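You operate a simulated robot arm through the tools that you are given. There is no shell and no other tool.

The job below is to be done with a simulated robot arm. You get a single attempt, and the scene is never put back.

## Task
Press the cheese at 3 kPa till it stops dripping; raise the lever.
Fine: the cheese in the mould on the sliding tray; lay the teal follower on it, slide the tray in and set the dial before the orange lever goes down; raise it last; leave the other cheeses and followers.
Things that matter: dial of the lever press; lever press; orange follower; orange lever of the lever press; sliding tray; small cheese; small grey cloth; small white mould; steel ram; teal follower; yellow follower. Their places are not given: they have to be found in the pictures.

Only the result counts: the job must be done as asked and must still hold three seconds after the hand-in. Knocking over, shifting, dropping, spilling or breaking anything else fails it.

## Robot
A 6-joint arm with a fingered hand, fixed in place. Base frame: the origin is on the floor under the middle of its stand, x ahead of it, y to its left, z up. Units: m, rad, N and s.
With the tool pointing down near the work surface it reaches from about 0.5 to 0.96 m from the base axis. Its first joint turns from -2.897 to 2.897 rad. Payload 5 kg.
The tool frame sits at the grasp point between the pads (the TCP): z along the fingers, y along the line on which they close. The tips reach 0.043 m beyond it. The gripper opens to 0.144 m; its body begins 0.05 m behind the TCP. The gripper is a hand of 5 fingers: y runs from the thumb to the fingers, the wrist lies at [-0.021, -0.133, -0.233] in the tool frame, and closing takes about 1.5 s.
Orientation is that of the tool frame in the base frame, as a unit quaternion [w, x, y, z]. With the fingers straight down and the wrist toward the robot, the tool's x, y and z point along [0, 1, 0], [1, 0, 0] and [0, 0, -1] of the base frame.

## Interface
- The arm moves only by the tool jog_arm. Its argument "steps" is a list of rows, each a list of 7 numbers: the shift along the tool's x, y, z in m, then the turn, a rotation vector about the tool's x, y, z in rad, then the gripper command, from -1 (fully open) to 1 (shut), values between in proportion. In form: [[tx, ty, tz, wx, wy, wz, claw], ...]. A call has 1 to 20 rows; each row is the pose to reach, as a shift and turn from the pose commanded when the call began, along the tool's axes at that moment. Rows are played at 5 a second. More than 0.05 m and 0.15 rad between two rows, or a gripper value outside its range, and nothing of the call is played. A pose out of reach is approached as far as the arm can. The call stops where the force on the tool passes 40 N (or 10 N more than at its start, if that is more) or the arm is blocked; 0.2 s more then pass. Each finger travels about 0.072 m/s and halts on what it meets, pressing with about 21 N; the grip force reading is that of the motor and also rises with nothing between the fingers. The clock runs only during rows and for 0.2 s after the last one: add rows that repeat a pose to give the fingers time. It gives the time, the measured TCP pose, the force on the tool (base axes), the opening and the grip force at its end, in the units of the frame above (readings bear some noise), with the torque about the TCP (base axes, N m) and any sound that the robot's microphone picked up, and new pictures: "pictures" is both (left out), scene, wrist or none.
- Cameras (640 x 400 px; columns grow to the right, rows downward): "scene" is fixed at [0.2362, 0.6522, 1.7707]; the picture's right is [-0.80, -0.60, 0.00], its down [-0.47, 0.63, -0.62] and it looks along [0.37, -0.50, -0.79] (base axes); focal length 242 px, centre (320, 200). "wrist" rides on the gripper at [0.086, -0.109, -0.167] in the tool frame; the picture's right is [-0.80, 0.28, -0.53], its down [-0.54, -0.73, 0.42] and it looks along [-0.27, 0.63, 0.73] (tool axes); focal length 275 px, centre (320, 200).
- slide_trunk(by): slides the trunk up (or, below 0, down) by that many m; the arm rides with it, the base frame stays. It gives what a move gives, with no picture.
- preshape(shape): the hand has 5 fingers and takes this shape, open, in about a second: jaw (thumb against the fingers, like two jaws); tri (thumb and two fingers); tip (a fingertip pinch); poke (one finger out to press); point (the index stretched); flat (the hand flat); cup (the hand cupped); fist (a fist). The gripper value then closes the fingers along that shape, each until it touches; the sizes above hold for jaw. It gives what a move gives, with no picture.
- pixel_to_xyz(camera, pixels): for up to 12 pixels [column, row] of the newest picture of that camera ("zoom" is the newest enlarged one), the place [x, y, z] in the base frame of the surface seen there, good to about 0.002 m, but the place of the scene camera against the robot may be out by one fixed shift of up to 0.025 m in any direction. It takes no simulated time.
- close_up(camera, box): a new picture of the part [left, top, right, bottom] of that camera's present view, enlarged. It takes no simulated time.
- hand_in(): hands the job in; it is judged then, once.

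Open the gripper and draw the arm clear of the work before you hand the job in, unless the task says otherwise.

The tools are called after "Call:" as name(argument=value, ...) on one line, values as JSON. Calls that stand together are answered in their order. jog_arm: Moves the arm, as the interface text tells. Its arguments: {"type":"object","properties":{"steps":{"type":"array"},"pictures":{"type":"string","enum":["both","scene","wrist","none"]}},"required":["steps"]} The other tools are called the same way: slide_trunk (by) moves the trunk up or down; preshape (shape) gives the hand a shape; pixel_to_xyz (camera, pixels) gives the place of the surface under pixels of a picture; close_up (camera, box) takes an enlarged picture of a part of a camera's view; hand_in () hands the job in.

At the start:

```text
time_s: 0.0
eef_pos: [0.2779, 0.2538, 1.5283]
orientation: [0.001, 0.709, 0.705, -0.005]
wrist_force: [-1.0, 0.5, -0.6]
moment: [0.02, 0.0, 0.03]
grip_width: 0.144
grasp_force: 0.0
shape: jaw
trunk travel left (down, up): [-0.525, 0.065]
```

scene: 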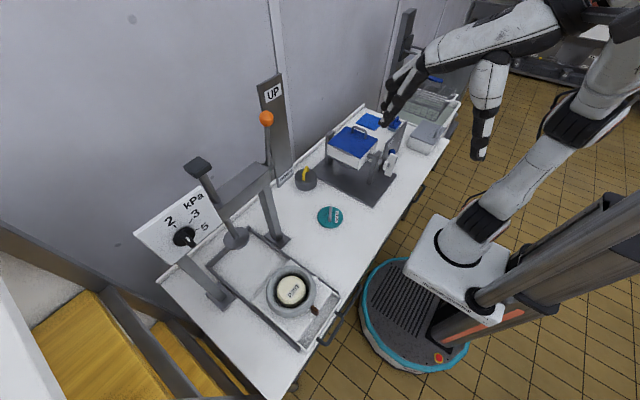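
wrist: 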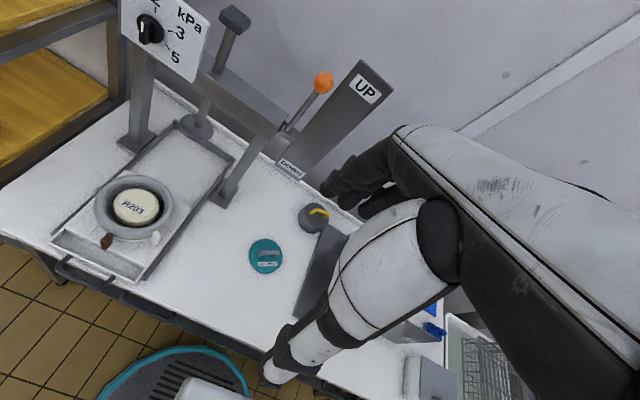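

The pictures show the press with the tray and mould near (290,290) in the scene view, the teal follower at (330,216), the lever with orange knob at (266,118), and the dial at (184,236). I take close-ups to see the details.

Call:
close_up(camera="scene", box=[130, 150, 350, 350])

Call:
close_up(camera="wrist", box=[40, 0, 400, 290])

Call:
close_up(camera="scene", box=[240, 70, 460, 230])

```text
2.00 times, centred on (240, 250) of scene
```

zoom: 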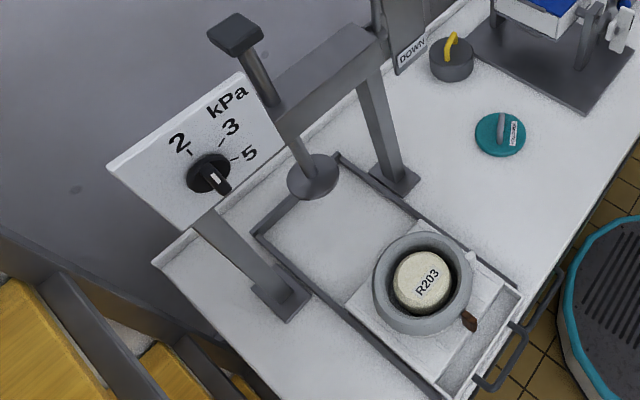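

```text
1.38 times, centred on (220, 145) of wrist
```

zoom: 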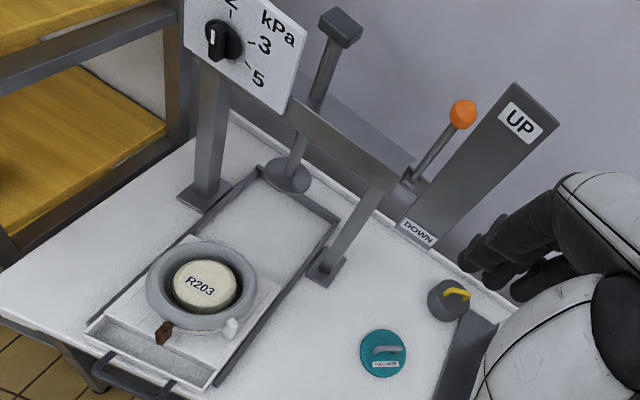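

```text
2.50 times, centred on (350, 150) of scene
```

zoom: 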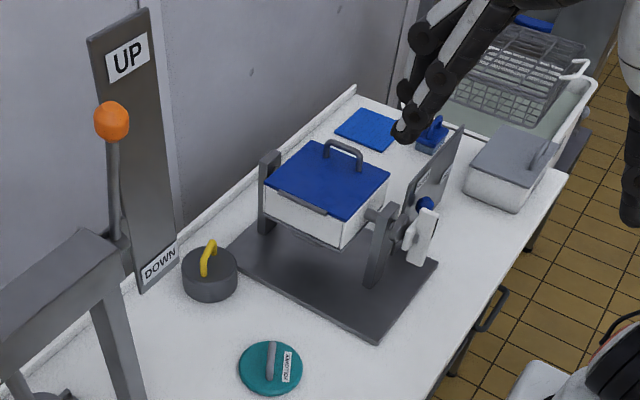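

I read the places of the main things from the scene view.

Call:
pixel_to_xyz(camera="scene", pixels=[[291, 290], [330, 217], [266, 118], [184, 237], [237, 238], [305, 180], [315, 311], [330, 330], [198, 167], [278, 242], [219, 299], [350, 230]])

Call:
pixel_to_xyz(camera="wrist", pixels=[[137, 206], [265, 256], [323, 82], [149, 29], [196, 125], [313, 216], [106, 241], [155, 237], [234, 18], [222, 200], [135, 143], [70, 268]])

```text
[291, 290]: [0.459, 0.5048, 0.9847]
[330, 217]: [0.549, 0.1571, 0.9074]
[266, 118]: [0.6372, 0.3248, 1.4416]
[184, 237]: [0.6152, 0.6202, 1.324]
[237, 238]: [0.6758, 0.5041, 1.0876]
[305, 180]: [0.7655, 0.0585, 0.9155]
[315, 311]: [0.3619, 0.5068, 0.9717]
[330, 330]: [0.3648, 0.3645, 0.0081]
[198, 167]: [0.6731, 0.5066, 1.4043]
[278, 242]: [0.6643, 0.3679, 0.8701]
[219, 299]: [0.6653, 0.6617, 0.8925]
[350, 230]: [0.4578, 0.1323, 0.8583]
```

```text
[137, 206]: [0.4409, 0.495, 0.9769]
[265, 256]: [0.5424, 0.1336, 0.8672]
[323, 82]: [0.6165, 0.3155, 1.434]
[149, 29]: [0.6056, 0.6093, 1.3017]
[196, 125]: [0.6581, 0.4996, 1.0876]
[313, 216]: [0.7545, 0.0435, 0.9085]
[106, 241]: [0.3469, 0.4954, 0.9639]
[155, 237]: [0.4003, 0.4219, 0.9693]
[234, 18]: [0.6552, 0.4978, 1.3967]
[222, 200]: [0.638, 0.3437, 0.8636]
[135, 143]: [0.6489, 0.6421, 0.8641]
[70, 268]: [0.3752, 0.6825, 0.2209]
```

The wrist points differ from the scene's by about (0.018, 0.009, 0.007), which is the scene camera's fixed shift. I look closer at the dial, the mould and the lever.

Call:
close_up(camera="wrist", box=[110, 0, 220, 70])

Call:
close_up(camera="scene", box=[130, 190, 230, 270])

Call:
close_up(camera="scene", box=[240, 250, 360, 350])

Call:
close_up(camera="wrist", box=[40, 160, 300, 320])

Call:
close_up(camera="scene", box=[220, 60, 360, 190])

```text
5.71 times, centred on (165, 35) of wrist
```

zoom: 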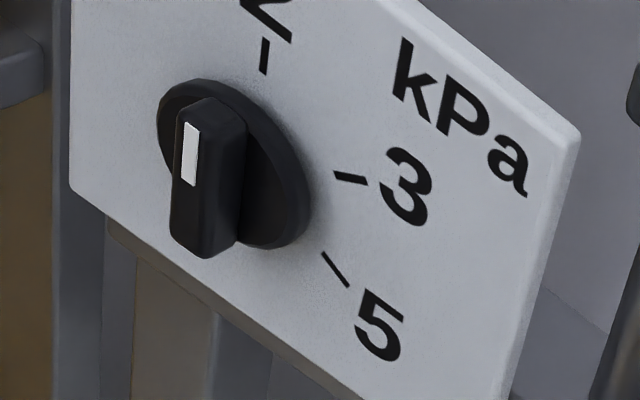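

```text
5.00 times, centred on (180, 230) of scene
```

zoom: 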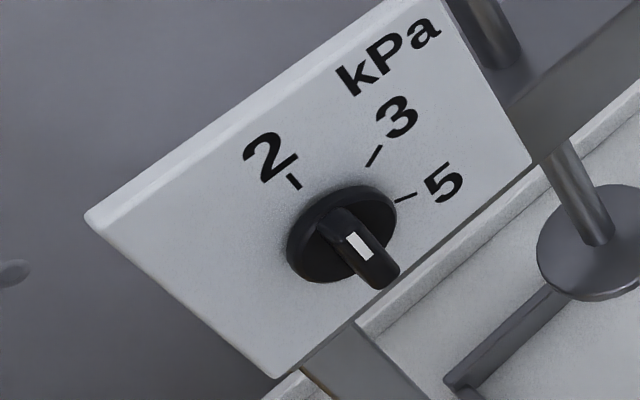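

```text
4.00 times, centred on (300, 300) of scene
```

zoom: 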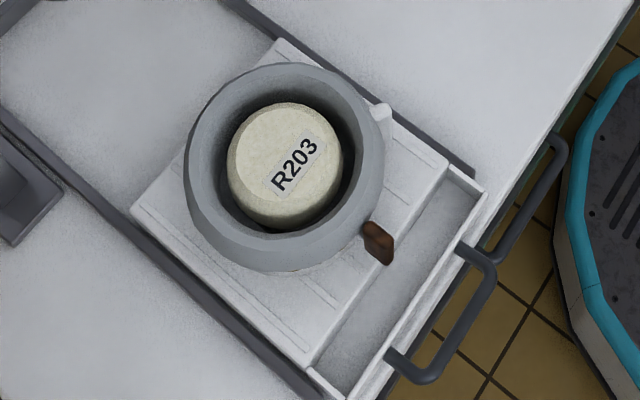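

```text
2.46 times, centred on (170, 240) of wrist
```

zoom: 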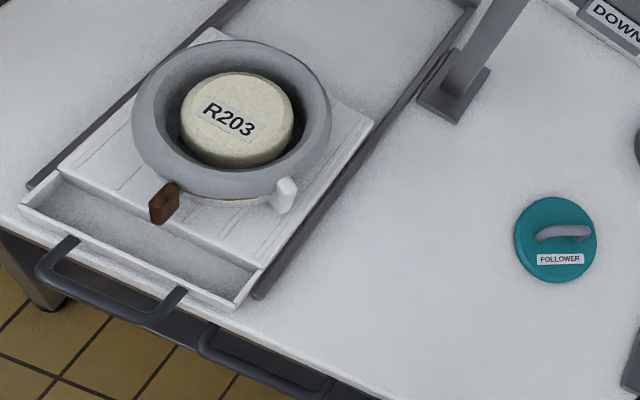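

```text
3.08 times, centred on (290, 125) of scene
```

zoom: 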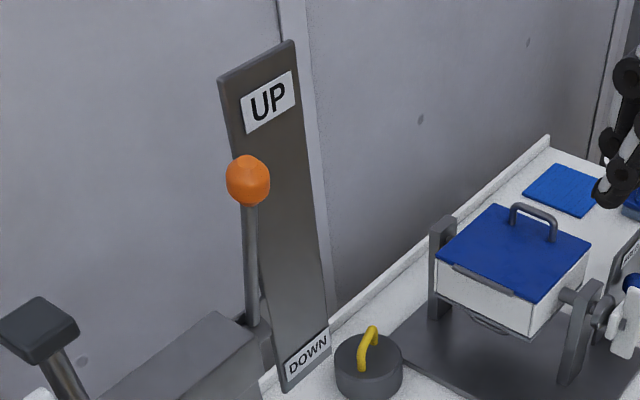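

The dial's pointer (white mark, wrist zoom (190,153)) is now toward "2". I measure the panel, the ticks and the knob with the wrist camera.

Call:
close_up(camera="wrist", box=[110, 0, 220, 70])

Call:
pixel_to_xyz(camera="zoom", pixels=[[264, 55], [350, 178], [335, 268], [190, 150], [205, 115], [205, 240], [300, 200], [265, 100], [265, 240], [540, 140], [85, 180], [500, 380]])

```text
5.71 times, centred on (165, 35) of wrist
```

zoom: 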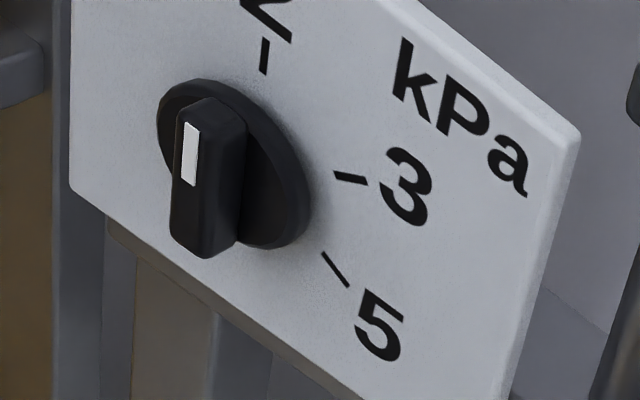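

```text
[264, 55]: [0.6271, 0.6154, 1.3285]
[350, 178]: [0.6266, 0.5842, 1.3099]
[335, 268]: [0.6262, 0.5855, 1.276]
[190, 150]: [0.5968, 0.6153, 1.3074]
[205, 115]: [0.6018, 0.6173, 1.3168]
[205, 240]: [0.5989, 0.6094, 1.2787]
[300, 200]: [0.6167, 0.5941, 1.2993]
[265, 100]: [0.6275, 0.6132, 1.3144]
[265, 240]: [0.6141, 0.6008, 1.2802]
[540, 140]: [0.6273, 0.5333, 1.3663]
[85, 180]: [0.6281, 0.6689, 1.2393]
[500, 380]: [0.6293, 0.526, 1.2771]
```

The panel is a vertical plane at x≈0.627, dial centre about (y 0.615, z 1.294), ticks at 0°, ~60° and ~120° clockwise from up. Next I measure the mould, the tray and the follower.

Call:
close_up(camera="wrist", box=[40, 160, 200, 300])

Call:
close_up(camera="wrist", box=[225, 200, 335, 290])

Call:
pixel_to_xyz(camera="zoom", pixels=[[235, 230], [130, 230], [330, 230], [235, 130], [235, 340], [210, 225], [290, 225], [250, 222], [250, 275], [245, 300], [520, 150], [490, 80]])

```text
2.86 times, centred on (120, 230) of wrist
```

zoom: 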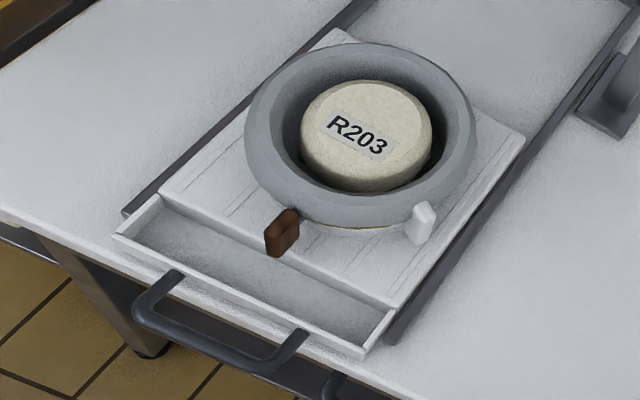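

```text
4.44 times, centred on (280, 245) of wrist
```

zoom: 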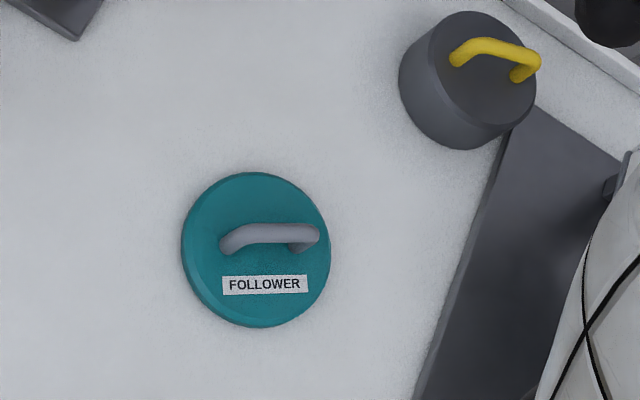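

```text
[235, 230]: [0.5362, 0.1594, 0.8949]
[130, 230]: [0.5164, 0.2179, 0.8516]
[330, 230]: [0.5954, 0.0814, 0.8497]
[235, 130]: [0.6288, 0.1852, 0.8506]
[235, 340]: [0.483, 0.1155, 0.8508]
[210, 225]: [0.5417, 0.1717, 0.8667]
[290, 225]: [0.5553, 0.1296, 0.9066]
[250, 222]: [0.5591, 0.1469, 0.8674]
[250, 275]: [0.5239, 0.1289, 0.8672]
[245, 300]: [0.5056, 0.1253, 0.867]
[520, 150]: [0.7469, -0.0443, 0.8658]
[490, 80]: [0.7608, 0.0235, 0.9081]
```

Table top is at z≈0.851 and the follower's disc top at 0.867 with its handle to 0.907. Now I measure the handle line, the disc's rim, the mould's rim and the tray.

Call:
pixel_to_xyz(camera="zoom", pixels=[[228, 245], [245, 236], [265, 232], [285, 231], [305, 233], [315, 240], [186, 235], [322, 235], [265, 176], [245, 318], [200, 285], [310, 200]])

Call:
close_up(camera="wrist", box=[40, 160, 200, 300])

Call:
pixel_to_xyz(camera="zoom", pixels=[[256, 110], [310, 60], [360, 48], [460, 100], [465, 160], [360, 212], [290, 195], [255, 150], [365, 130], [325, 115], [410, 115], [365, 175]])

Call:
pixel_to_xyz(camera="zoom", pixels=[[365, 85], [125, 235], [360, 350], [220, 340], [150, 290], [290, 350], [250, 260], [395, 300], [520, 140], [175, 190], [425, 215], [290, 220]])

```text
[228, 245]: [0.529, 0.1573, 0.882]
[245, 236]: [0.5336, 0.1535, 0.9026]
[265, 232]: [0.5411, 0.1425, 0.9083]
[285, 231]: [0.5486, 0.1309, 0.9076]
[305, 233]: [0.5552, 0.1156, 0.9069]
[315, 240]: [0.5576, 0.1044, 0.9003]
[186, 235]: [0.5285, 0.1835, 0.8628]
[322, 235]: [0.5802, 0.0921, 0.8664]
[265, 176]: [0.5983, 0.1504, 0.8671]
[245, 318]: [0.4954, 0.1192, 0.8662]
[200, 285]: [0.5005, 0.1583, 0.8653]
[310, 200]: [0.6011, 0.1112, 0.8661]
```

```text
2.86 times, centred on (120, 230) of wrist
```

zoom: 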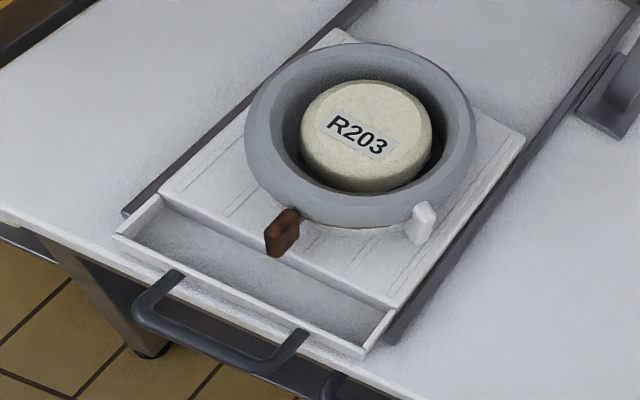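

```text
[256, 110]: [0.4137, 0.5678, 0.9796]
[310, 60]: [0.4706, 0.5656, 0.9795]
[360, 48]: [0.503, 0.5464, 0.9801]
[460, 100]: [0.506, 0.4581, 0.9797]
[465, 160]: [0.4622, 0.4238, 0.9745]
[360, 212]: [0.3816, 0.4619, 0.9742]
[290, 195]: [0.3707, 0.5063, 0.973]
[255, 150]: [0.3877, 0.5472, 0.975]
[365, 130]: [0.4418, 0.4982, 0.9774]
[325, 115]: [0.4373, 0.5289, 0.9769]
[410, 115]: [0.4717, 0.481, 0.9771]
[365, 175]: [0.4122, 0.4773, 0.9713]
```

```text
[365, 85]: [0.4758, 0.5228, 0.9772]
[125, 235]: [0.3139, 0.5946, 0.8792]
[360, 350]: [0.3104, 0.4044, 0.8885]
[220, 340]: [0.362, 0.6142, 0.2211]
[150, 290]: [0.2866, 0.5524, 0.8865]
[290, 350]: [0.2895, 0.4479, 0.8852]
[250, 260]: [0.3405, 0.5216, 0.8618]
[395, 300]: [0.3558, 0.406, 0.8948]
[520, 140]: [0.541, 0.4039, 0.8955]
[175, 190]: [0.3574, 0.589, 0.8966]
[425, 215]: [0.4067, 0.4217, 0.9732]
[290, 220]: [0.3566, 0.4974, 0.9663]
```

The handle of the teal follower runs along about (0.50,-0.87) with centre near (0.547,0.133). Before moving I check the heights of the neighbours on the right (blue-lidded box at scene (350,143) and so on).

Call:
pixel_to_xyz(camera="scene", pixels=[[350, 140], [357, 128], [375, 170], [395, 125], [390, 160], [425, 135], [372, 122], [335, 167], [280, 90], [290, 180], [400, 20], [365, 200]])

Call:
close_up(camera="scene", box=[300, 0, 640, 220])

```text
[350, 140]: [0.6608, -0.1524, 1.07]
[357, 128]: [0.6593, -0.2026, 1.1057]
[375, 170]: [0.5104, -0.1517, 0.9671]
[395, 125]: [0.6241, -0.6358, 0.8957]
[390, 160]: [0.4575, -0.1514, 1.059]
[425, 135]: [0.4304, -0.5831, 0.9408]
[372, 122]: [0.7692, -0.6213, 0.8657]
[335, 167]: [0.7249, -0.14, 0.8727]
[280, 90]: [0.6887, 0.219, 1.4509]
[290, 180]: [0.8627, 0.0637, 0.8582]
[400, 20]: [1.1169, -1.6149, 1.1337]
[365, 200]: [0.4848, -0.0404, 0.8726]
```

```text
1.82 times, centred on (470, 110) of scene
```

zoom: 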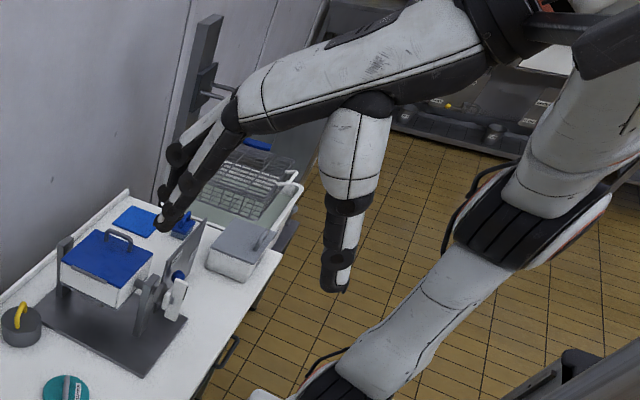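

I check where the arm's own links are, so that I know how it will swing.

Call:
pixel_to_xyz(camera="scene", pixels=[[455, 245], [480, 220], [520, 175], [560, 130], [610, 80], [590, 15], [530, 15], [470, 45], [430, 65], [395, 100], [480, 150], [560, 270]])

```text
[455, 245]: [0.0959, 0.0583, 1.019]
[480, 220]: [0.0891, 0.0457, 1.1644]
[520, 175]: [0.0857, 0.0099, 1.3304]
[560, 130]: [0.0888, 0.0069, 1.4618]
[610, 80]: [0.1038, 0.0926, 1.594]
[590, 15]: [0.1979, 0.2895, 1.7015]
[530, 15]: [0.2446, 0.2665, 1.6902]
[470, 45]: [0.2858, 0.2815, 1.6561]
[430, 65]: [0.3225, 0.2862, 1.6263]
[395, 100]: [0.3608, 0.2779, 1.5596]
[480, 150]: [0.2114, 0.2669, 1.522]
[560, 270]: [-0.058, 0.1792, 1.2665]
```

The arm stands elbow-up from a shoulder near (0.08,0.03,1.1), so no trunk move is needed. I swing the hand to about 0.3 m above the teal follower, turning it about 0.52 rad so the fingers will close across the handle.

Call:
jog_arm(steps=[[-0.012, 0.027, 0.033, 0, 0, -0.052, -1], [-0.024, 0.054, 0.066, 0, 0, -0.104, -1], [-0.036, 0.081, 0.098, 0, 0, -0.156, -1], [-0.048, 0.108, 0.131, 0, 0, -0.208, -1], [-0.06, 0.135, 0.164, 0, 0, -0.26, -1], [-0.072, 0.161, 0.197, 0, 0, -0.312, -1], [-0.084, 0.188, 0.23, 0, 0, -0.364, -1], [-0.096, 0.215, 0.262, 0, 0, -0.416, -1], [-0.108, 0.242, 0.295, 0, 0, -0.468, -1], [-0.12, 0.269, 0.328, 0, 0, -0.52, -1], [-0.12, 0.269, 0.328, 0, 0, -0.52, -1]], pictures="both")

```text
time_s: 2.4
eef_pos: [0.5426, 0.1275, 1.2]
orientation: [0.0, 0.504, 0.864, -0.005]
wrist_force: [0.9, -0.6, 0.0]
moment: [0.0, 0.04, -0.02]
grip_width: 0.1439
grasp_force: 0.0
shape: jaw
trunk travel left (down, up): [-0.525, 0.065]
```

scene: 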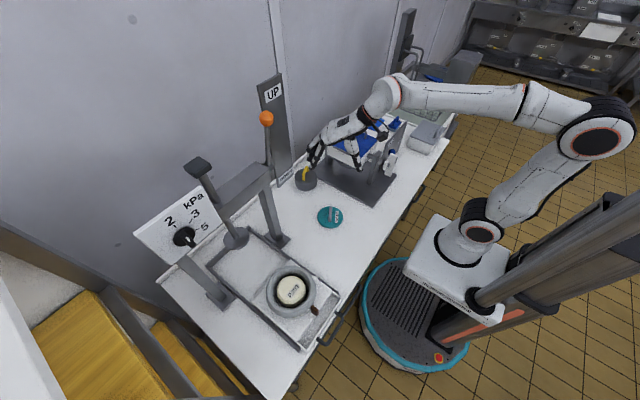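
wrist: 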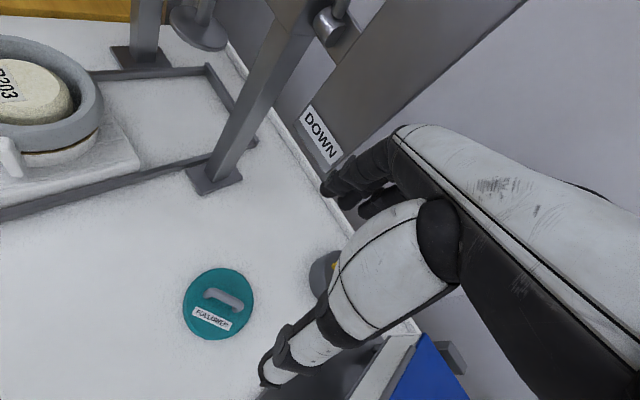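

The hand is above the follower now; the wrist view shows it at (218,302). I zoom in to measure the handle and disc precisely.

Call:
close_up(camera="wrist", box=[168, 255, 272, 350])

Call:
close_up(camera="wrist", box=[0, 20, 150, 190])

Call:
pixel_to_xyz(camera="wrist", pixels=[[207, 293], [215, 294], [222, 297], [230, 300], [238, 305], [184, 303], [253, 298], [213, 271], [190, 320], [245, 275], [207, 338], [240, 325]])

```text
4.21 times, centred on (220, 302) of wrist
```

zoom: 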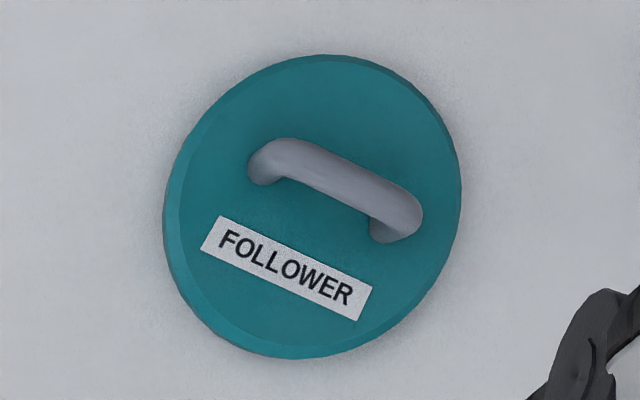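

```text
2.35 times, centred on (75, 105) of wrist
```

zoom: 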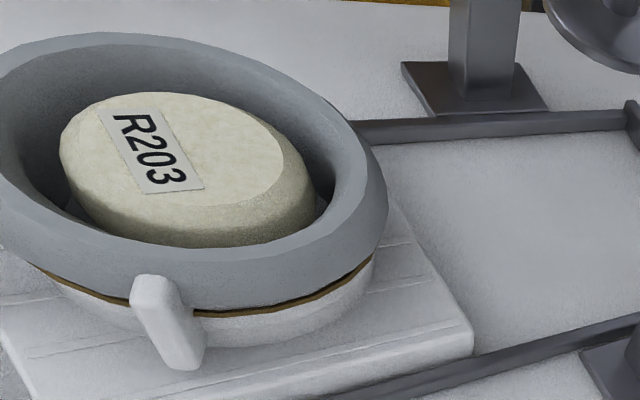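

```text
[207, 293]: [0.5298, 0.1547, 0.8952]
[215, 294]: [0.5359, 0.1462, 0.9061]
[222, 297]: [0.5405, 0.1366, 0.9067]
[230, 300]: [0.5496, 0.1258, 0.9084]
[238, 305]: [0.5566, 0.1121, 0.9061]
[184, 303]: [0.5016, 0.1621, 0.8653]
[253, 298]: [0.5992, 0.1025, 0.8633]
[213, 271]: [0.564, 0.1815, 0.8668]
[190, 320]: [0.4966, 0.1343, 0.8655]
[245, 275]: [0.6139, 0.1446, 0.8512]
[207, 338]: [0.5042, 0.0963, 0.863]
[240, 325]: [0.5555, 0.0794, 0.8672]
```

The handle's middle is near (0.548,0.130) with its bar at z≈0.897–0.907. I descend first to about z=1.0 and look again.

Call:
jog_arm(steps=[[0, 0.004, 0.04, 0, 0, 0, -1], [0, 0.008, 0.08, 0, 0, 0, -1], [0.001, 0.008, 0.12, 0, 0, 0, -1], [0.001, 0.008, 0.16, 0, 0, 0, -1], [0.001, 0.008, 0.2, 0, 0, 0, -1], [0.001, 0.008, 0.2, 0, 0, 0, -1]], pictures="both")

```text
time_s: 3.8
eef_pos: [0.5478, 0.132, 0.9984]
orientation: [0.001, 0.504, 0.864, -0.006]
wrist_force: [0.0, -1.4, -0.6]
moment: [0.0, 0.04, -0.01]
grip_width: 0.1441
grasp_force: 0.1
shape: jaw
trunk travel left (down, up): [-0.525, 0.065]
```

scene: 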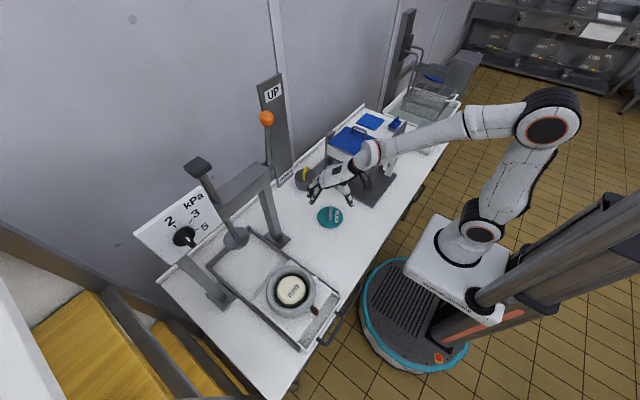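
wrist: 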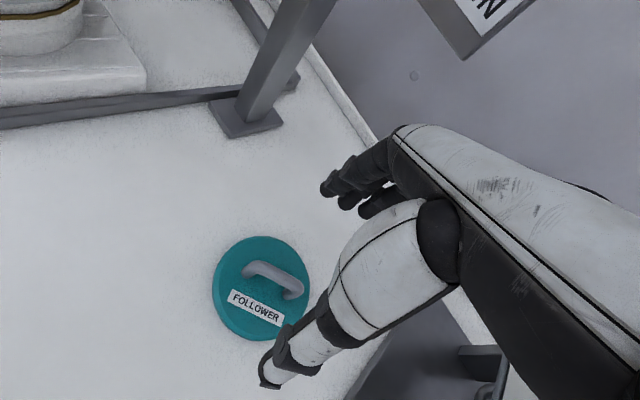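

I re-measure the handle in this nearer wrist view (bar from (247,266) to (298,292)).

Call:
pixel_to_xyz(camera="wrist", pixels=[[250, 266], [258, 266], [268, 269], [278, 274], [288, 279], [296, 285], [263, 274], [283, 284], [272, 237], [216, 290], [300, 255], [240, 330]])

Call:
close_up(camera="wrist", box=[200, 160, 400, 400])

```text
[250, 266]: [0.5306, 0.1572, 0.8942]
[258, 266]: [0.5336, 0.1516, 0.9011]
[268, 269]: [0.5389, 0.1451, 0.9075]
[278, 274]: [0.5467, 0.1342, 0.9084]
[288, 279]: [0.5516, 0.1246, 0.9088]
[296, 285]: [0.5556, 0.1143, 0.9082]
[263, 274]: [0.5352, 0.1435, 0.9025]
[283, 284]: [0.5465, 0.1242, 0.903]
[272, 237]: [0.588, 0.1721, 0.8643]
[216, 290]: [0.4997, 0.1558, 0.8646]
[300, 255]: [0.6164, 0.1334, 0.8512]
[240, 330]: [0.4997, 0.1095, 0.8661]
```

```text
1.67 times, centred on (300, 280) of wrist
```

zoom: 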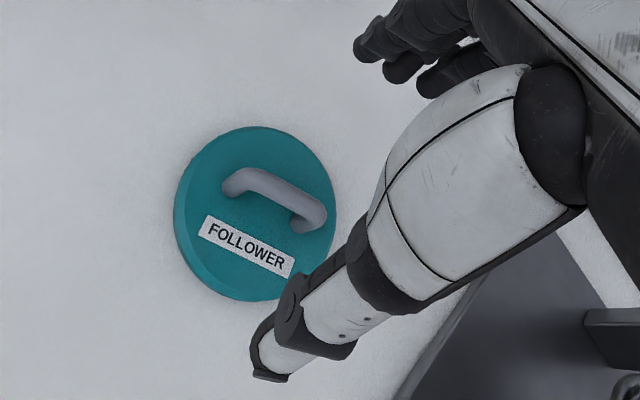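

The hand is centred over the handle (offset under 2 mm). I descend to tips ≈0.88 and close the fingers on the handle.

Call:
jog_arm(steps=[[0, 0.001, 0.025, 0, 0, 0, -1], [0, 0.001, 0.05, 0, 0, 0, -1], [0, 0.001, 0.065, 0, 0, 0, -1], [0, 0.001, 0.076, 0, 0, 0, -1], [0, 0.001, 0.076, 0, 0, 0, -1]], pictures="both")

```text
time_s: 5.0
eef_pos: [0.5501, 0.1309, 0.922]
orientation: [0.001, 0.504, 0.864, -0.006]
wrist_force: [0.5, -0.9, 0.1]
moment: [-0.02, 0.03, 0.03]
grip_width: 0.1439
grasp_force: 0.0
shape: jaw
trunk travel left (down, up): [-0.525, 0.065]
```

scene: 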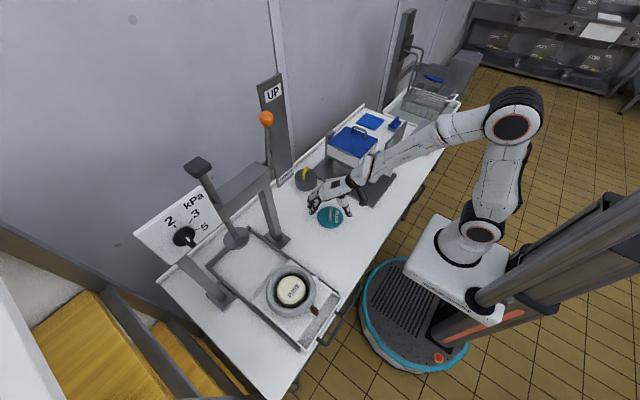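
wrist: 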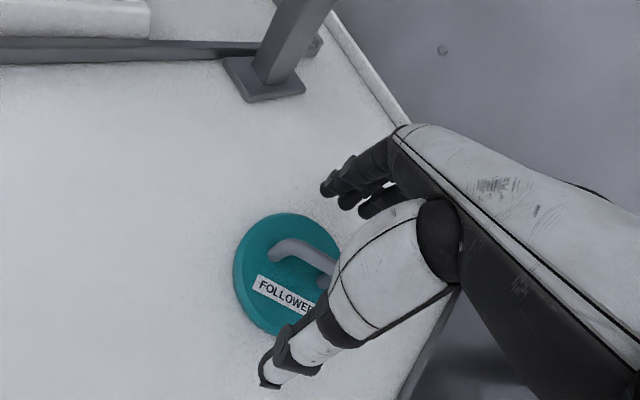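

No contact so far. I close the fingers on the handle and wait for the grip to settle.

Call:
jog_arm(steps=[[0, 0, 0, 0, 0, 0, -0.5], [0, 0, 0, 0, 0, 0, 0], [0, 0, 0, 0, 0, 0, 0.4], [0, 0, 0, 0, 0, 0, 0.7], [0, 0, 0, 0, 0, 0, 1], [0, 0, 0, 0, 0, 0, 1], [0, 0, 0, 0, 0, 0, 1], [0, 0, 0, 0, 0, 0, 1], [0, 0, 0, 0, 0, 0, 1]], pictures="both")

```text
time_s: 7.0
eef_pos: [0.5496, 0.1325, 0.9224]
orientation: [0.001, 0.504, 0.864, -0.005]
wrist_force: [0.0, 0.2, 0.0]
moment: [0.03, 0.0, -0.02]
grip_width: 0.0061
grasp_force: 20.7
shape: jaw
trunk travel left (down, up): [-0.525, 0.065]
```

scene: 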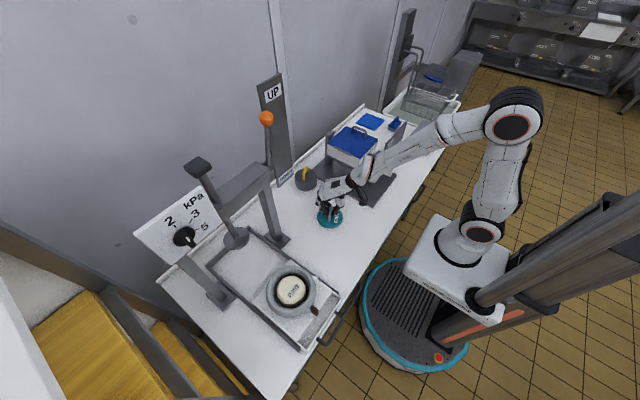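
wrist: 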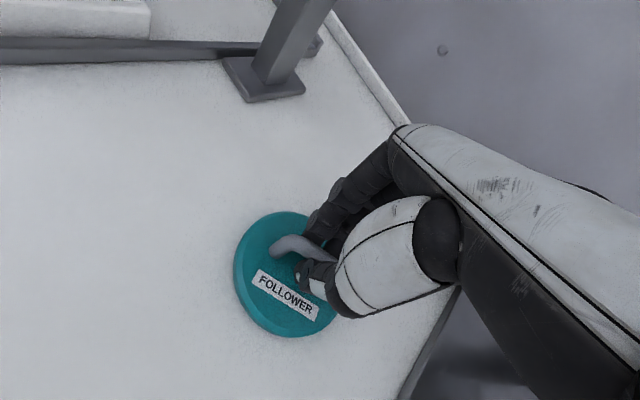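

The fingers hold the handle (width 6 mm, 20.7 N). I lift 4 cm slowly and look whether the follower comes along.

Call:
jog_arm(steps=[[0, 0, -0.01, 0, 0, 0, 1], [0, 0, -0.02, 0, 0, 0, 1], [0, 0, -0.03, 0, 0, 0, 1], [0, 0, -0.04, 0, 0, 0, 1], [0, 0, -0.06, 0, 0, 0, 1], [0, 0, -0.08, 0, 0, 0, 1], [0, 0, -0.08, 0, 0, 0, 1]], pictures="both")

```text
time_s: 8.6
eef_pos: [0.5517, 0.1314, 1.0032]
orientation: [0.001, 0.504, 0.863, -0.005]
wrist_force: [0.3, 0.1, -1.0]
moment: [-0.01, -0.01, 0.02]
grip_width: 0.0059
grasp_force: 21.2
shape: jaw
trunk travel left (down, up): [-0.525, 0.065]
```

scene: 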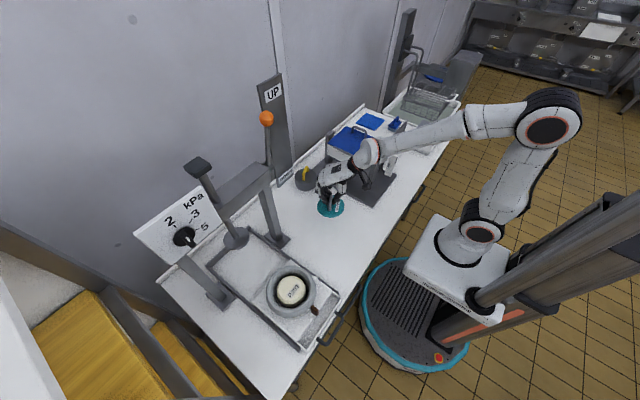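
wrist: 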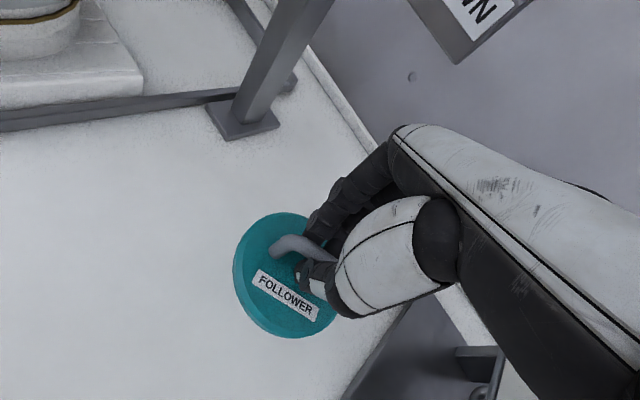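

The follower rides with the hand. I raise it to TCP z≈1.15 and swing toward the mould on the near side of the press, stopping half way to measure the mould.

Call:
jog_arm(steps=[[0, 0, -0.04, 0, 0, 0, 1], [0, 0, -0.08, 0, 0, 0, 1], [0, 0, -0.12, 0, 0, 0, 1], [0, 0, -0.147, 0, 0, 0, 1], [0.032, -0.023, -0.147, 0, 0, -0.04, 1], [0.064, -0.046, -0.147, 0, 0, -0.08, 1], [0.096, -0.069, -0.147, 0, 0, -0.12, 1], [0.13, -0.049, -0.147, 0, 0, -0.16, 1], [0.165, -0.03, -0.147, 0, 0, -0.2, 1], [0.165, -0.03, -0.147, 0, 0, -0.2, 1]], pictures="both")

```text
time_s: 10.8
eef_pos: [0.4452, 0.2624, 1.1491]
orientation: [0.0, 0.415, 0.91, -0.007]
wrist_force: [-0.5, 0.6, -1.2]
moment: [0.01, 0.03, 0.03]
grip_width: 0.006
grasp_force: 20.7
shape: jaw
trunk travel left (down, up): [-0.525, 0.065]
```

scene: 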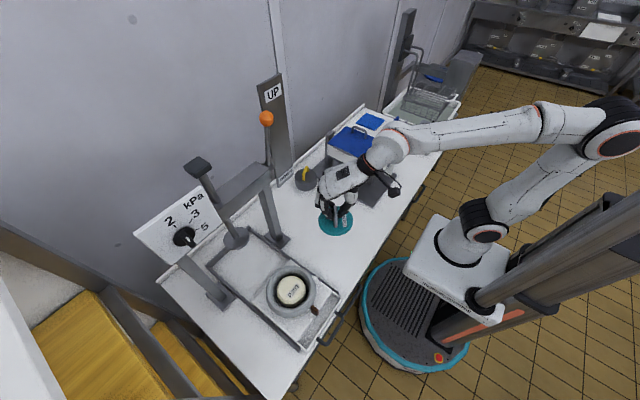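
wrist: 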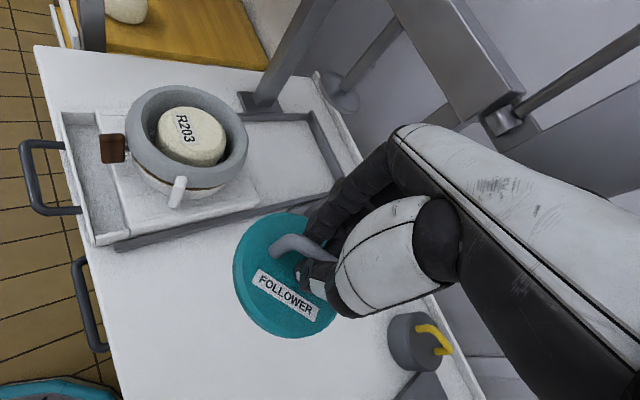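

Good clear view of the mould at (187,138). I zoom in and measure the mould rim, the inner edge, the cheese and the held follower.

Call:
close_up(camera="wrist", box=[95, 70, 275, 220])

Call:
pixel_to_xyz(camera="zoom", pixels=[[330, 235], [228, 195], [268, 115], [340, 112], [440, 170], [453, 230], [448, 300], [390, 340], [310, 330], [245, 290], [225, 250], [330, 70]])

Call:
pixel_to_xyz(camera="wrist", pixels=[[234, 268], [236, 250], [248, 228], [270, 215], [290, 213], [240, 300], [256, 322], [280, 335], [300, 335], [275, 250], [290, 240], [275, 275]])

```text
2.67 times, centred on (185, 145) of wrist
```

zoom: 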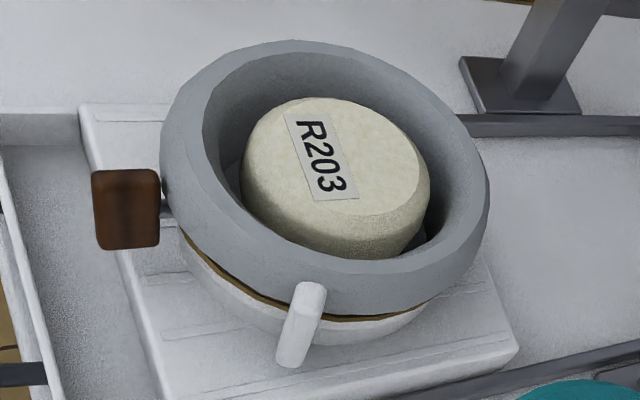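

```text
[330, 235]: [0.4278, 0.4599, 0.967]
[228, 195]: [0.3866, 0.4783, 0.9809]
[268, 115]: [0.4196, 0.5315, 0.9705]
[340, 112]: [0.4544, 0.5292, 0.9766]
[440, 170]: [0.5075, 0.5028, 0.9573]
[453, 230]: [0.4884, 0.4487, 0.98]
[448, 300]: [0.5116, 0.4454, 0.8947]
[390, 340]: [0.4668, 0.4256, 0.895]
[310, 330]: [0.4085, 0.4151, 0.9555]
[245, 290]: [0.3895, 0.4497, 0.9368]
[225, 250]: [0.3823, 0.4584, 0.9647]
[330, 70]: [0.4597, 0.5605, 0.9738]
```

```text
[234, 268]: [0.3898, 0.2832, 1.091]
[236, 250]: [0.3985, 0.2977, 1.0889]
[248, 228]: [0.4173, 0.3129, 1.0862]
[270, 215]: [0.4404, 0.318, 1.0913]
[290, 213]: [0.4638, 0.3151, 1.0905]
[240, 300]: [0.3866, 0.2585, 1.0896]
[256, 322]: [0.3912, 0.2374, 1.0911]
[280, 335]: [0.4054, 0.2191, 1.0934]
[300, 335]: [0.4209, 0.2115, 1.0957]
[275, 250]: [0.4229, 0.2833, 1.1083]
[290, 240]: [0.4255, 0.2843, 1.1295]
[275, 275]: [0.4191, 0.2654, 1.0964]
```

The follower (radius ≈0.055) is smaller than the mould's opening (inner radius ≈0.063). I collect more rim points to fix the mould's centre.

Call:
pixel_to_xyz(camera="zoom", pixels=[[168, 150], [192, 92], [250, 53], [300, 45], [365, 58], [430, 102], [475, 165], [212, 170], [260, 222], [330, 256], [400, 255], [445, 225]])

Call:
pixel_to_xyz(camera="zoom", pixels=[[250, 170], [258, 135], [290, 102], [330, 98], [380, 115], [415, 150], [425, 190], [400, 212], [340, 215], [290, 205], [320, 155], [206, 130]])

```text
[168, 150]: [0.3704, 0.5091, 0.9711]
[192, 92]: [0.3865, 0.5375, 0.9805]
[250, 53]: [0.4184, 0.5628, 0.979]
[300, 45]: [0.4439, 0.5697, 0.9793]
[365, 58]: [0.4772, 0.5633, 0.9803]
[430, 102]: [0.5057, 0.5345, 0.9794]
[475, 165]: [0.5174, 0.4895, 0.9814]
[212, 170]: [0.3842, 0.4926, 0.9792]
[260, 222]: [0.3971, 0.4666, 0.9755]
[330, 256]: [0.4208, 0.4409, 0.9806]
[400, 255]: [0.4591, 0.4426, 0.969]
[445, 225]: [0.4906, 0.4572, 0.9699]
```

```text
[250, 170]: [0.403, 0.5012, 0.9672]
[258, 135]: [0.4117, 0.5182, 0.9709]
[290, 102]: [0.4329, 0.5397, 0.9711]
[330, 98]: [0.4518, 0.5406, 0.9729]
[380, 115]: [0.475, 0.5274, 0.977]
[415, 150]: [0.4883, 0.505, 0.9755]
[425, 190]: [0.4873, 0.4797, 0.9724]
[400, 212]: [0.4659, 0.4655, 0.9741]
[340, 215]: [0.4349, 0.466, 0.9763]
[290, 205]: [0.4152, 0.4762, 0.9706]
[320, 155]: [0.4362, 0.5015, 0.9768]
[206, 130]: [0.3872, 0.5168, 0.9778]
```

Mould centre is about (0.446,0.4995), cheese top z≈0.977, rim z≈0.98. The held follower's centre is ≈4 mm to −x of the TCP, so I move the TCP to (0.450,0.4995) at the same height.

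Call:
jog_arm(steps=[[0.029, 0.027, 0, 0, 0, 0, 1], [0.058, 0.053, 0, 0, 0, 0, 1], [0.088, 0.08, 0, 0, 0, 0, 1], [0.117, 0.106, 0, 0, 0, 0, 1], [0.146, 0.133, 0, 0, 0, 0, 1], [0.176, 0.159, 0, 0, 0, 0, 1], [0.176, 0.159, 0, 0, 0, 0, 1]], pictures="both")

```text
time_s: 12.4
eef_pos: [0.4492, 0.5031, 1.1455]
orientation: [0.001, 0.415, 0.91, -0.006]
wrist_force: [-0.2, 0.1, -1.5]
moment: [-0.04, -0.02, -0.02]
grip_width: 0.0061
grasp_force: 20.6
shape: jaw
trunk travel left (down, up): [-0.525, 0.065]
```

scene: 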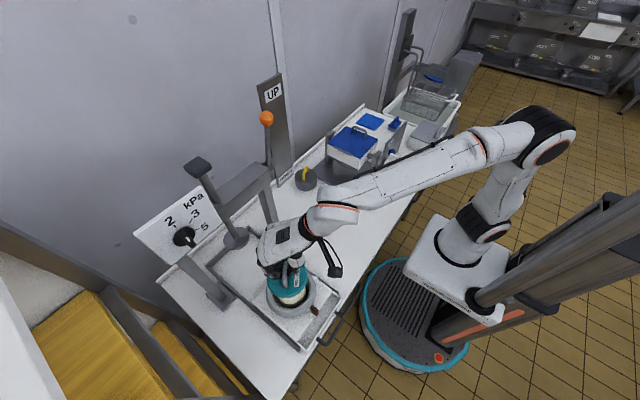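
wrist: 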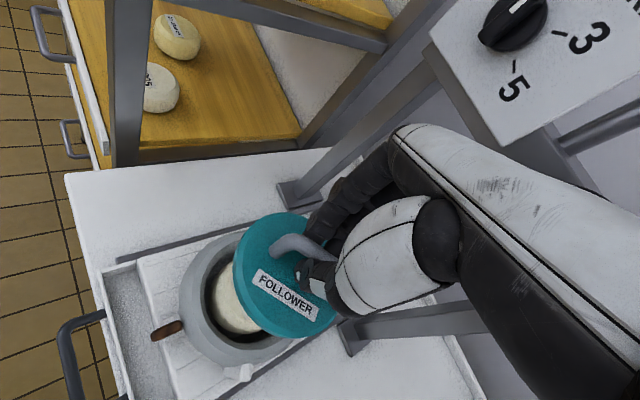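

The follower hangs above the mould. I measure both in this wrist view to correct the last few millimetres.

Call:
close_up(camera="wrist", box=[150, 190, 370, 400])

Call:
pixel_to_xyz(camera="wrist", pixels=[[235, 268], [237, 250], [249, 228], [270, 216], [290, 214], [241, 298], [257, 321], [280, 334], [300, 334], [330, 310], [245, 285], [262, 235]])

Call:
pixel_to_xyz(camera="wrist", pixels=[[181, 290], [185, 310], [200, 335], [220, 355], [195, 262], [225, 238], [206, 285], [208, 310], [225, 333], [230, 310], [240, 358], [290, 355]])

```text
1.90 times, centred on (260, 295) of wrist
```

zoom: 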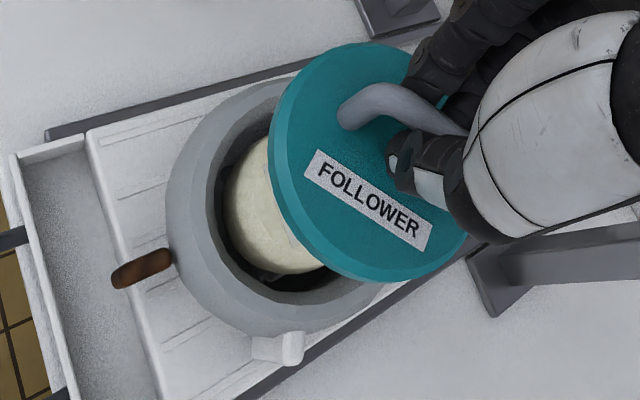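

```text
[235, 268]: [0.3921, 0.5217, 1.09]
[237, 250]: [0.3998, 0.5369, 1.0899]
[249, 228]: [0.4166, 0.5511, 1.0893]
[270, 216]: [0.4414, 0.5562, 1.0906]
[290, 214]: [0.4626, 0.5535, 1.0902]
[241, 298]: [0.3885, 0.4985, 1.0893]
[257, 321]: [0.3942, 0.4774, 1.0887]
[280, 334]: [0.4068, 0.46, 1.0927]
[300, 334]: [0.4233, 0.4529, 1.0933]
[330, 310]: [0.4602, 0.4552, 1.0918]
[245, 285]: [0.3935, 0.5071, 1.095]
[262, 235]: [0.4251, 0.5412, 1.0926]
```

```text
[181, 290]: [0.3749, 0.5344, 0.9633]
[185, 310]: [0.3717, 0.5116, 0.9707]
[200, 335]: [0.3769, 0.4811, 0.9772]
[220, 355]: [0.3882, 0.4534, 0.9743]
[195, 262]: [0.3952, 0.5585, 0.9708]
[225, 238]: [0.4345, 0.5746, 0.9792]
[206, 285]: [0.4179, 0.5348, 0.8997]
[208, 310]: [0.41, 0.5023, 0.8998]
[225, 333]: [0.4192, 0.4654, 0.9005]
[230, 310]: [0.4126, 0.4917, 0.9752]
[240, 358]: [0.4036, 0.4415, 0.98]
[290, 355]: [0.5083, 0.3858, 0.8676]
```

The follower centre (≈0.443,0.5015) is within about 2 mm of the mould's (≈0.445,0.500). I make that correction and descend 0.09 m.

Call:
jog_arm(steps=[[-0.0015, 0.0015, 0.02, 0, 0, 0, 1], [-0.0015, 0.0015, 0.04, 0, 0, 0, 1], [-0.0015, 0.0015, 0.06, 0, 0, 0, 1], [-0.0015, 0.0015, 0.075, 0, 0, 0, 1], [-0.0015, 0.0015, 0.085, 0, 0, 0, 1], [-0.0015, 0.0015, 0.09, 0, 0, 0, 1], [-0.0015, 0.0015, 0.09, 0, 0, 0, 1]], pictures="both")

```text
time_s: 14.0
eef_pos: [0.4493, 0.4999, 1.0572]
orientation: [0.0, 0.415, 0.91, -0.006]
wrist_force: [-0.3, -0.4, -1.7]
moment: [0.02, -0.01, 0.0]
grip_width: 0.0063
grasp_force: 20.5
shape: jaw
trunk travel left (down, up): [-0.525, 0.065]
```

scene: 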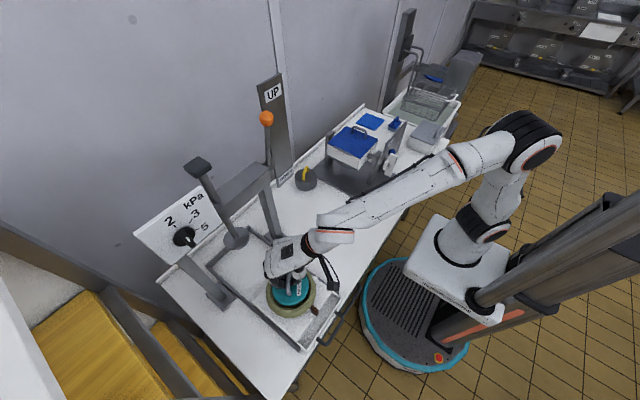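
wrist: 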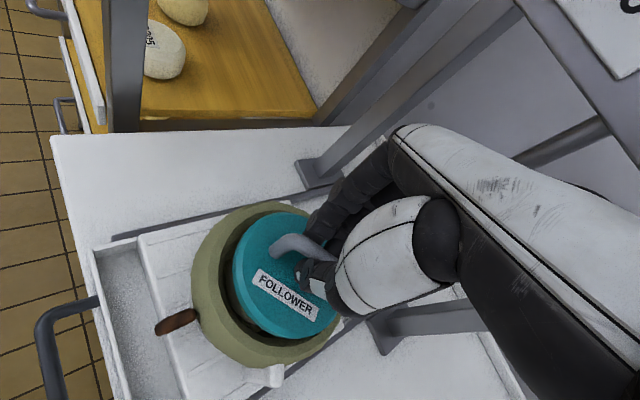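

The ring of the mould now looks olive instead of grey. I zoom in to understand what that shows and check the centring.

Call:
close_up(camera="wrist", box=[150, 180, 380, 400])

Call:
close_up(camera="scene", box=[230, 220, 370, 350])

Call:
pixel_to_xyz(camera="wrist", pixels=[[235, 268], [237, 250], [249, 228], [270, 216], [241, 298], [257, 321], [280, 334], [226, 275], [232, 305], [250, 330], [275, 348], [240, 222]])

```text
1.82 times, centred on (265, 290) of wrist
```

zoom: 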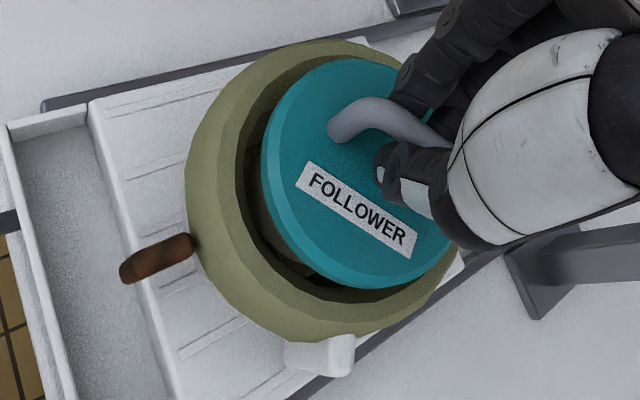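

```text
3.08 times, centred on (300, 285) of scene
```

zoom: 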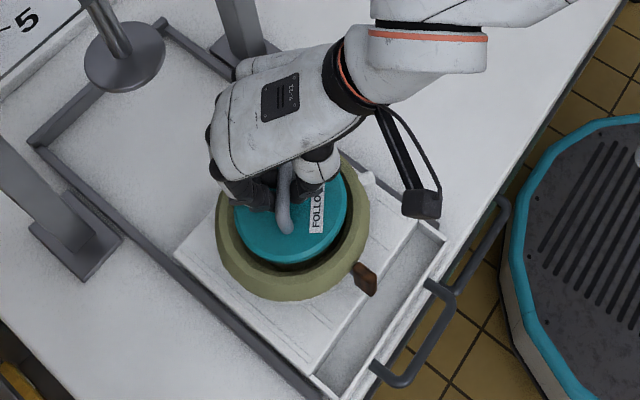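

```text
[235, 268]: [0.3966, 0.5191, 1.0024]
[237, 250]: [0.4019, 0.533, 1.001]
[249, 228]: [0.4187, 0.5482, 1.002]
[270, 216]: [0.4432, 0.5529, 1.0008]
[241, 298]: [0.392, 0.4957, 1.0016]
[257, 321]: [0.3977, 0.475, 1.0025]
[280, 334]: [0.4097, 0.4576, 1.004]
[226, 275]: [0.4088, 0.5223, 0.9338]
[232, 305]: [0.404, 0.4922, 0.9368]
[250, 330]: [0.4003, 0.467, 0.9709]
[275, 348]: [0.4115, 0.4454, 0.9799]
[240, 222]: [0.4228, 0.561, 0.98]
```

The follower's bottom is at z≈0.986, centred at (0.446,0.4985). I lower it gently to the cheese in small steps and read the force.

Call:
jog_arm(steps=[[-0.001, 0, 0.003, 0, 0, 0, 1], [-0.001, 0, 0.006, 0, 0, 0, 1], [-0.001, 0, 0.008, 0, 0, 0, 1], [-0.001, 0, 0.008, 0, 0, 0, 1]], pictures="wrist")

```text
time_s: 15.0
eef_pos: [0.4501, 0.4974, 1.0488]
orientation: [0.0, 0.415, 0.91, -0.007]
wrist_force: [-0.8, -0.5, -0.5]
moment: [0.02, -0.02, 0.0]
grip_width: 0.0061
grasp_force: 20.4
shape: jaw
trunk travel left (down, up): [-0.525, 0.065]
```

wrist: 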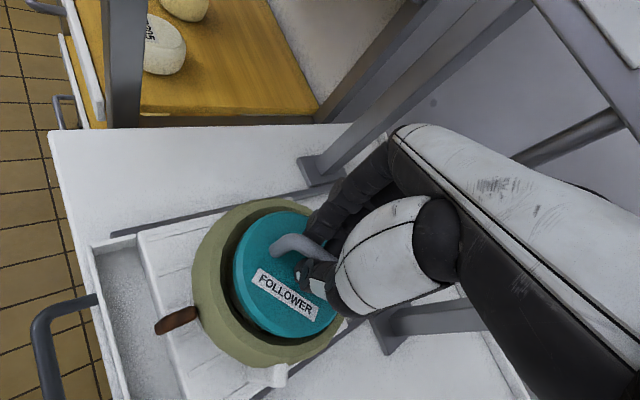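

The force has dropped from −1.7 to about −0.5 N, near contact. I go 3 mm further in 1 mm steps.

Call:
jog_arm(steps=[[0, 0, 0.001, 0, 0, 0, 1], [0, 0, 0.002, 0, 0, 0, 1], [0, 0, 0.003, 0, 0, 0, 1], [0, 0, 0.003, 0, 0, 0, 1]], pictures="wrist")

```text
time_s: 16.0
eef_pos: [0.4505, 0.4985, 1.046]
orientation: [0.0, 0.415, 0.91, -0.006]
wrist_force: [-1.8, -0.1, 3.5]
moment: [-0.01, -0.07, -0.03]
grip_width: 0.0063
grasp_force: 20.8
shape: jaw
trunk travel left (down, up): [-0.525, 0.065]
```

wrist: 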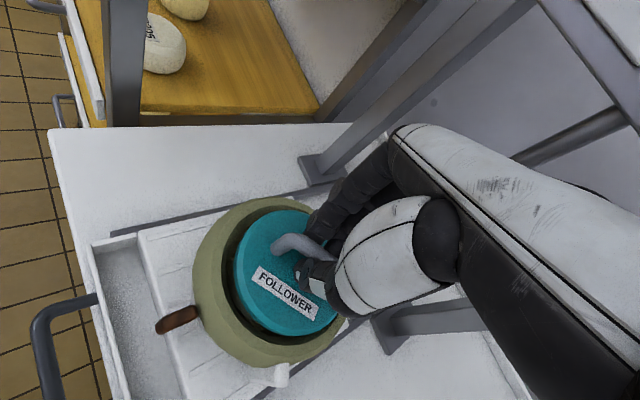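

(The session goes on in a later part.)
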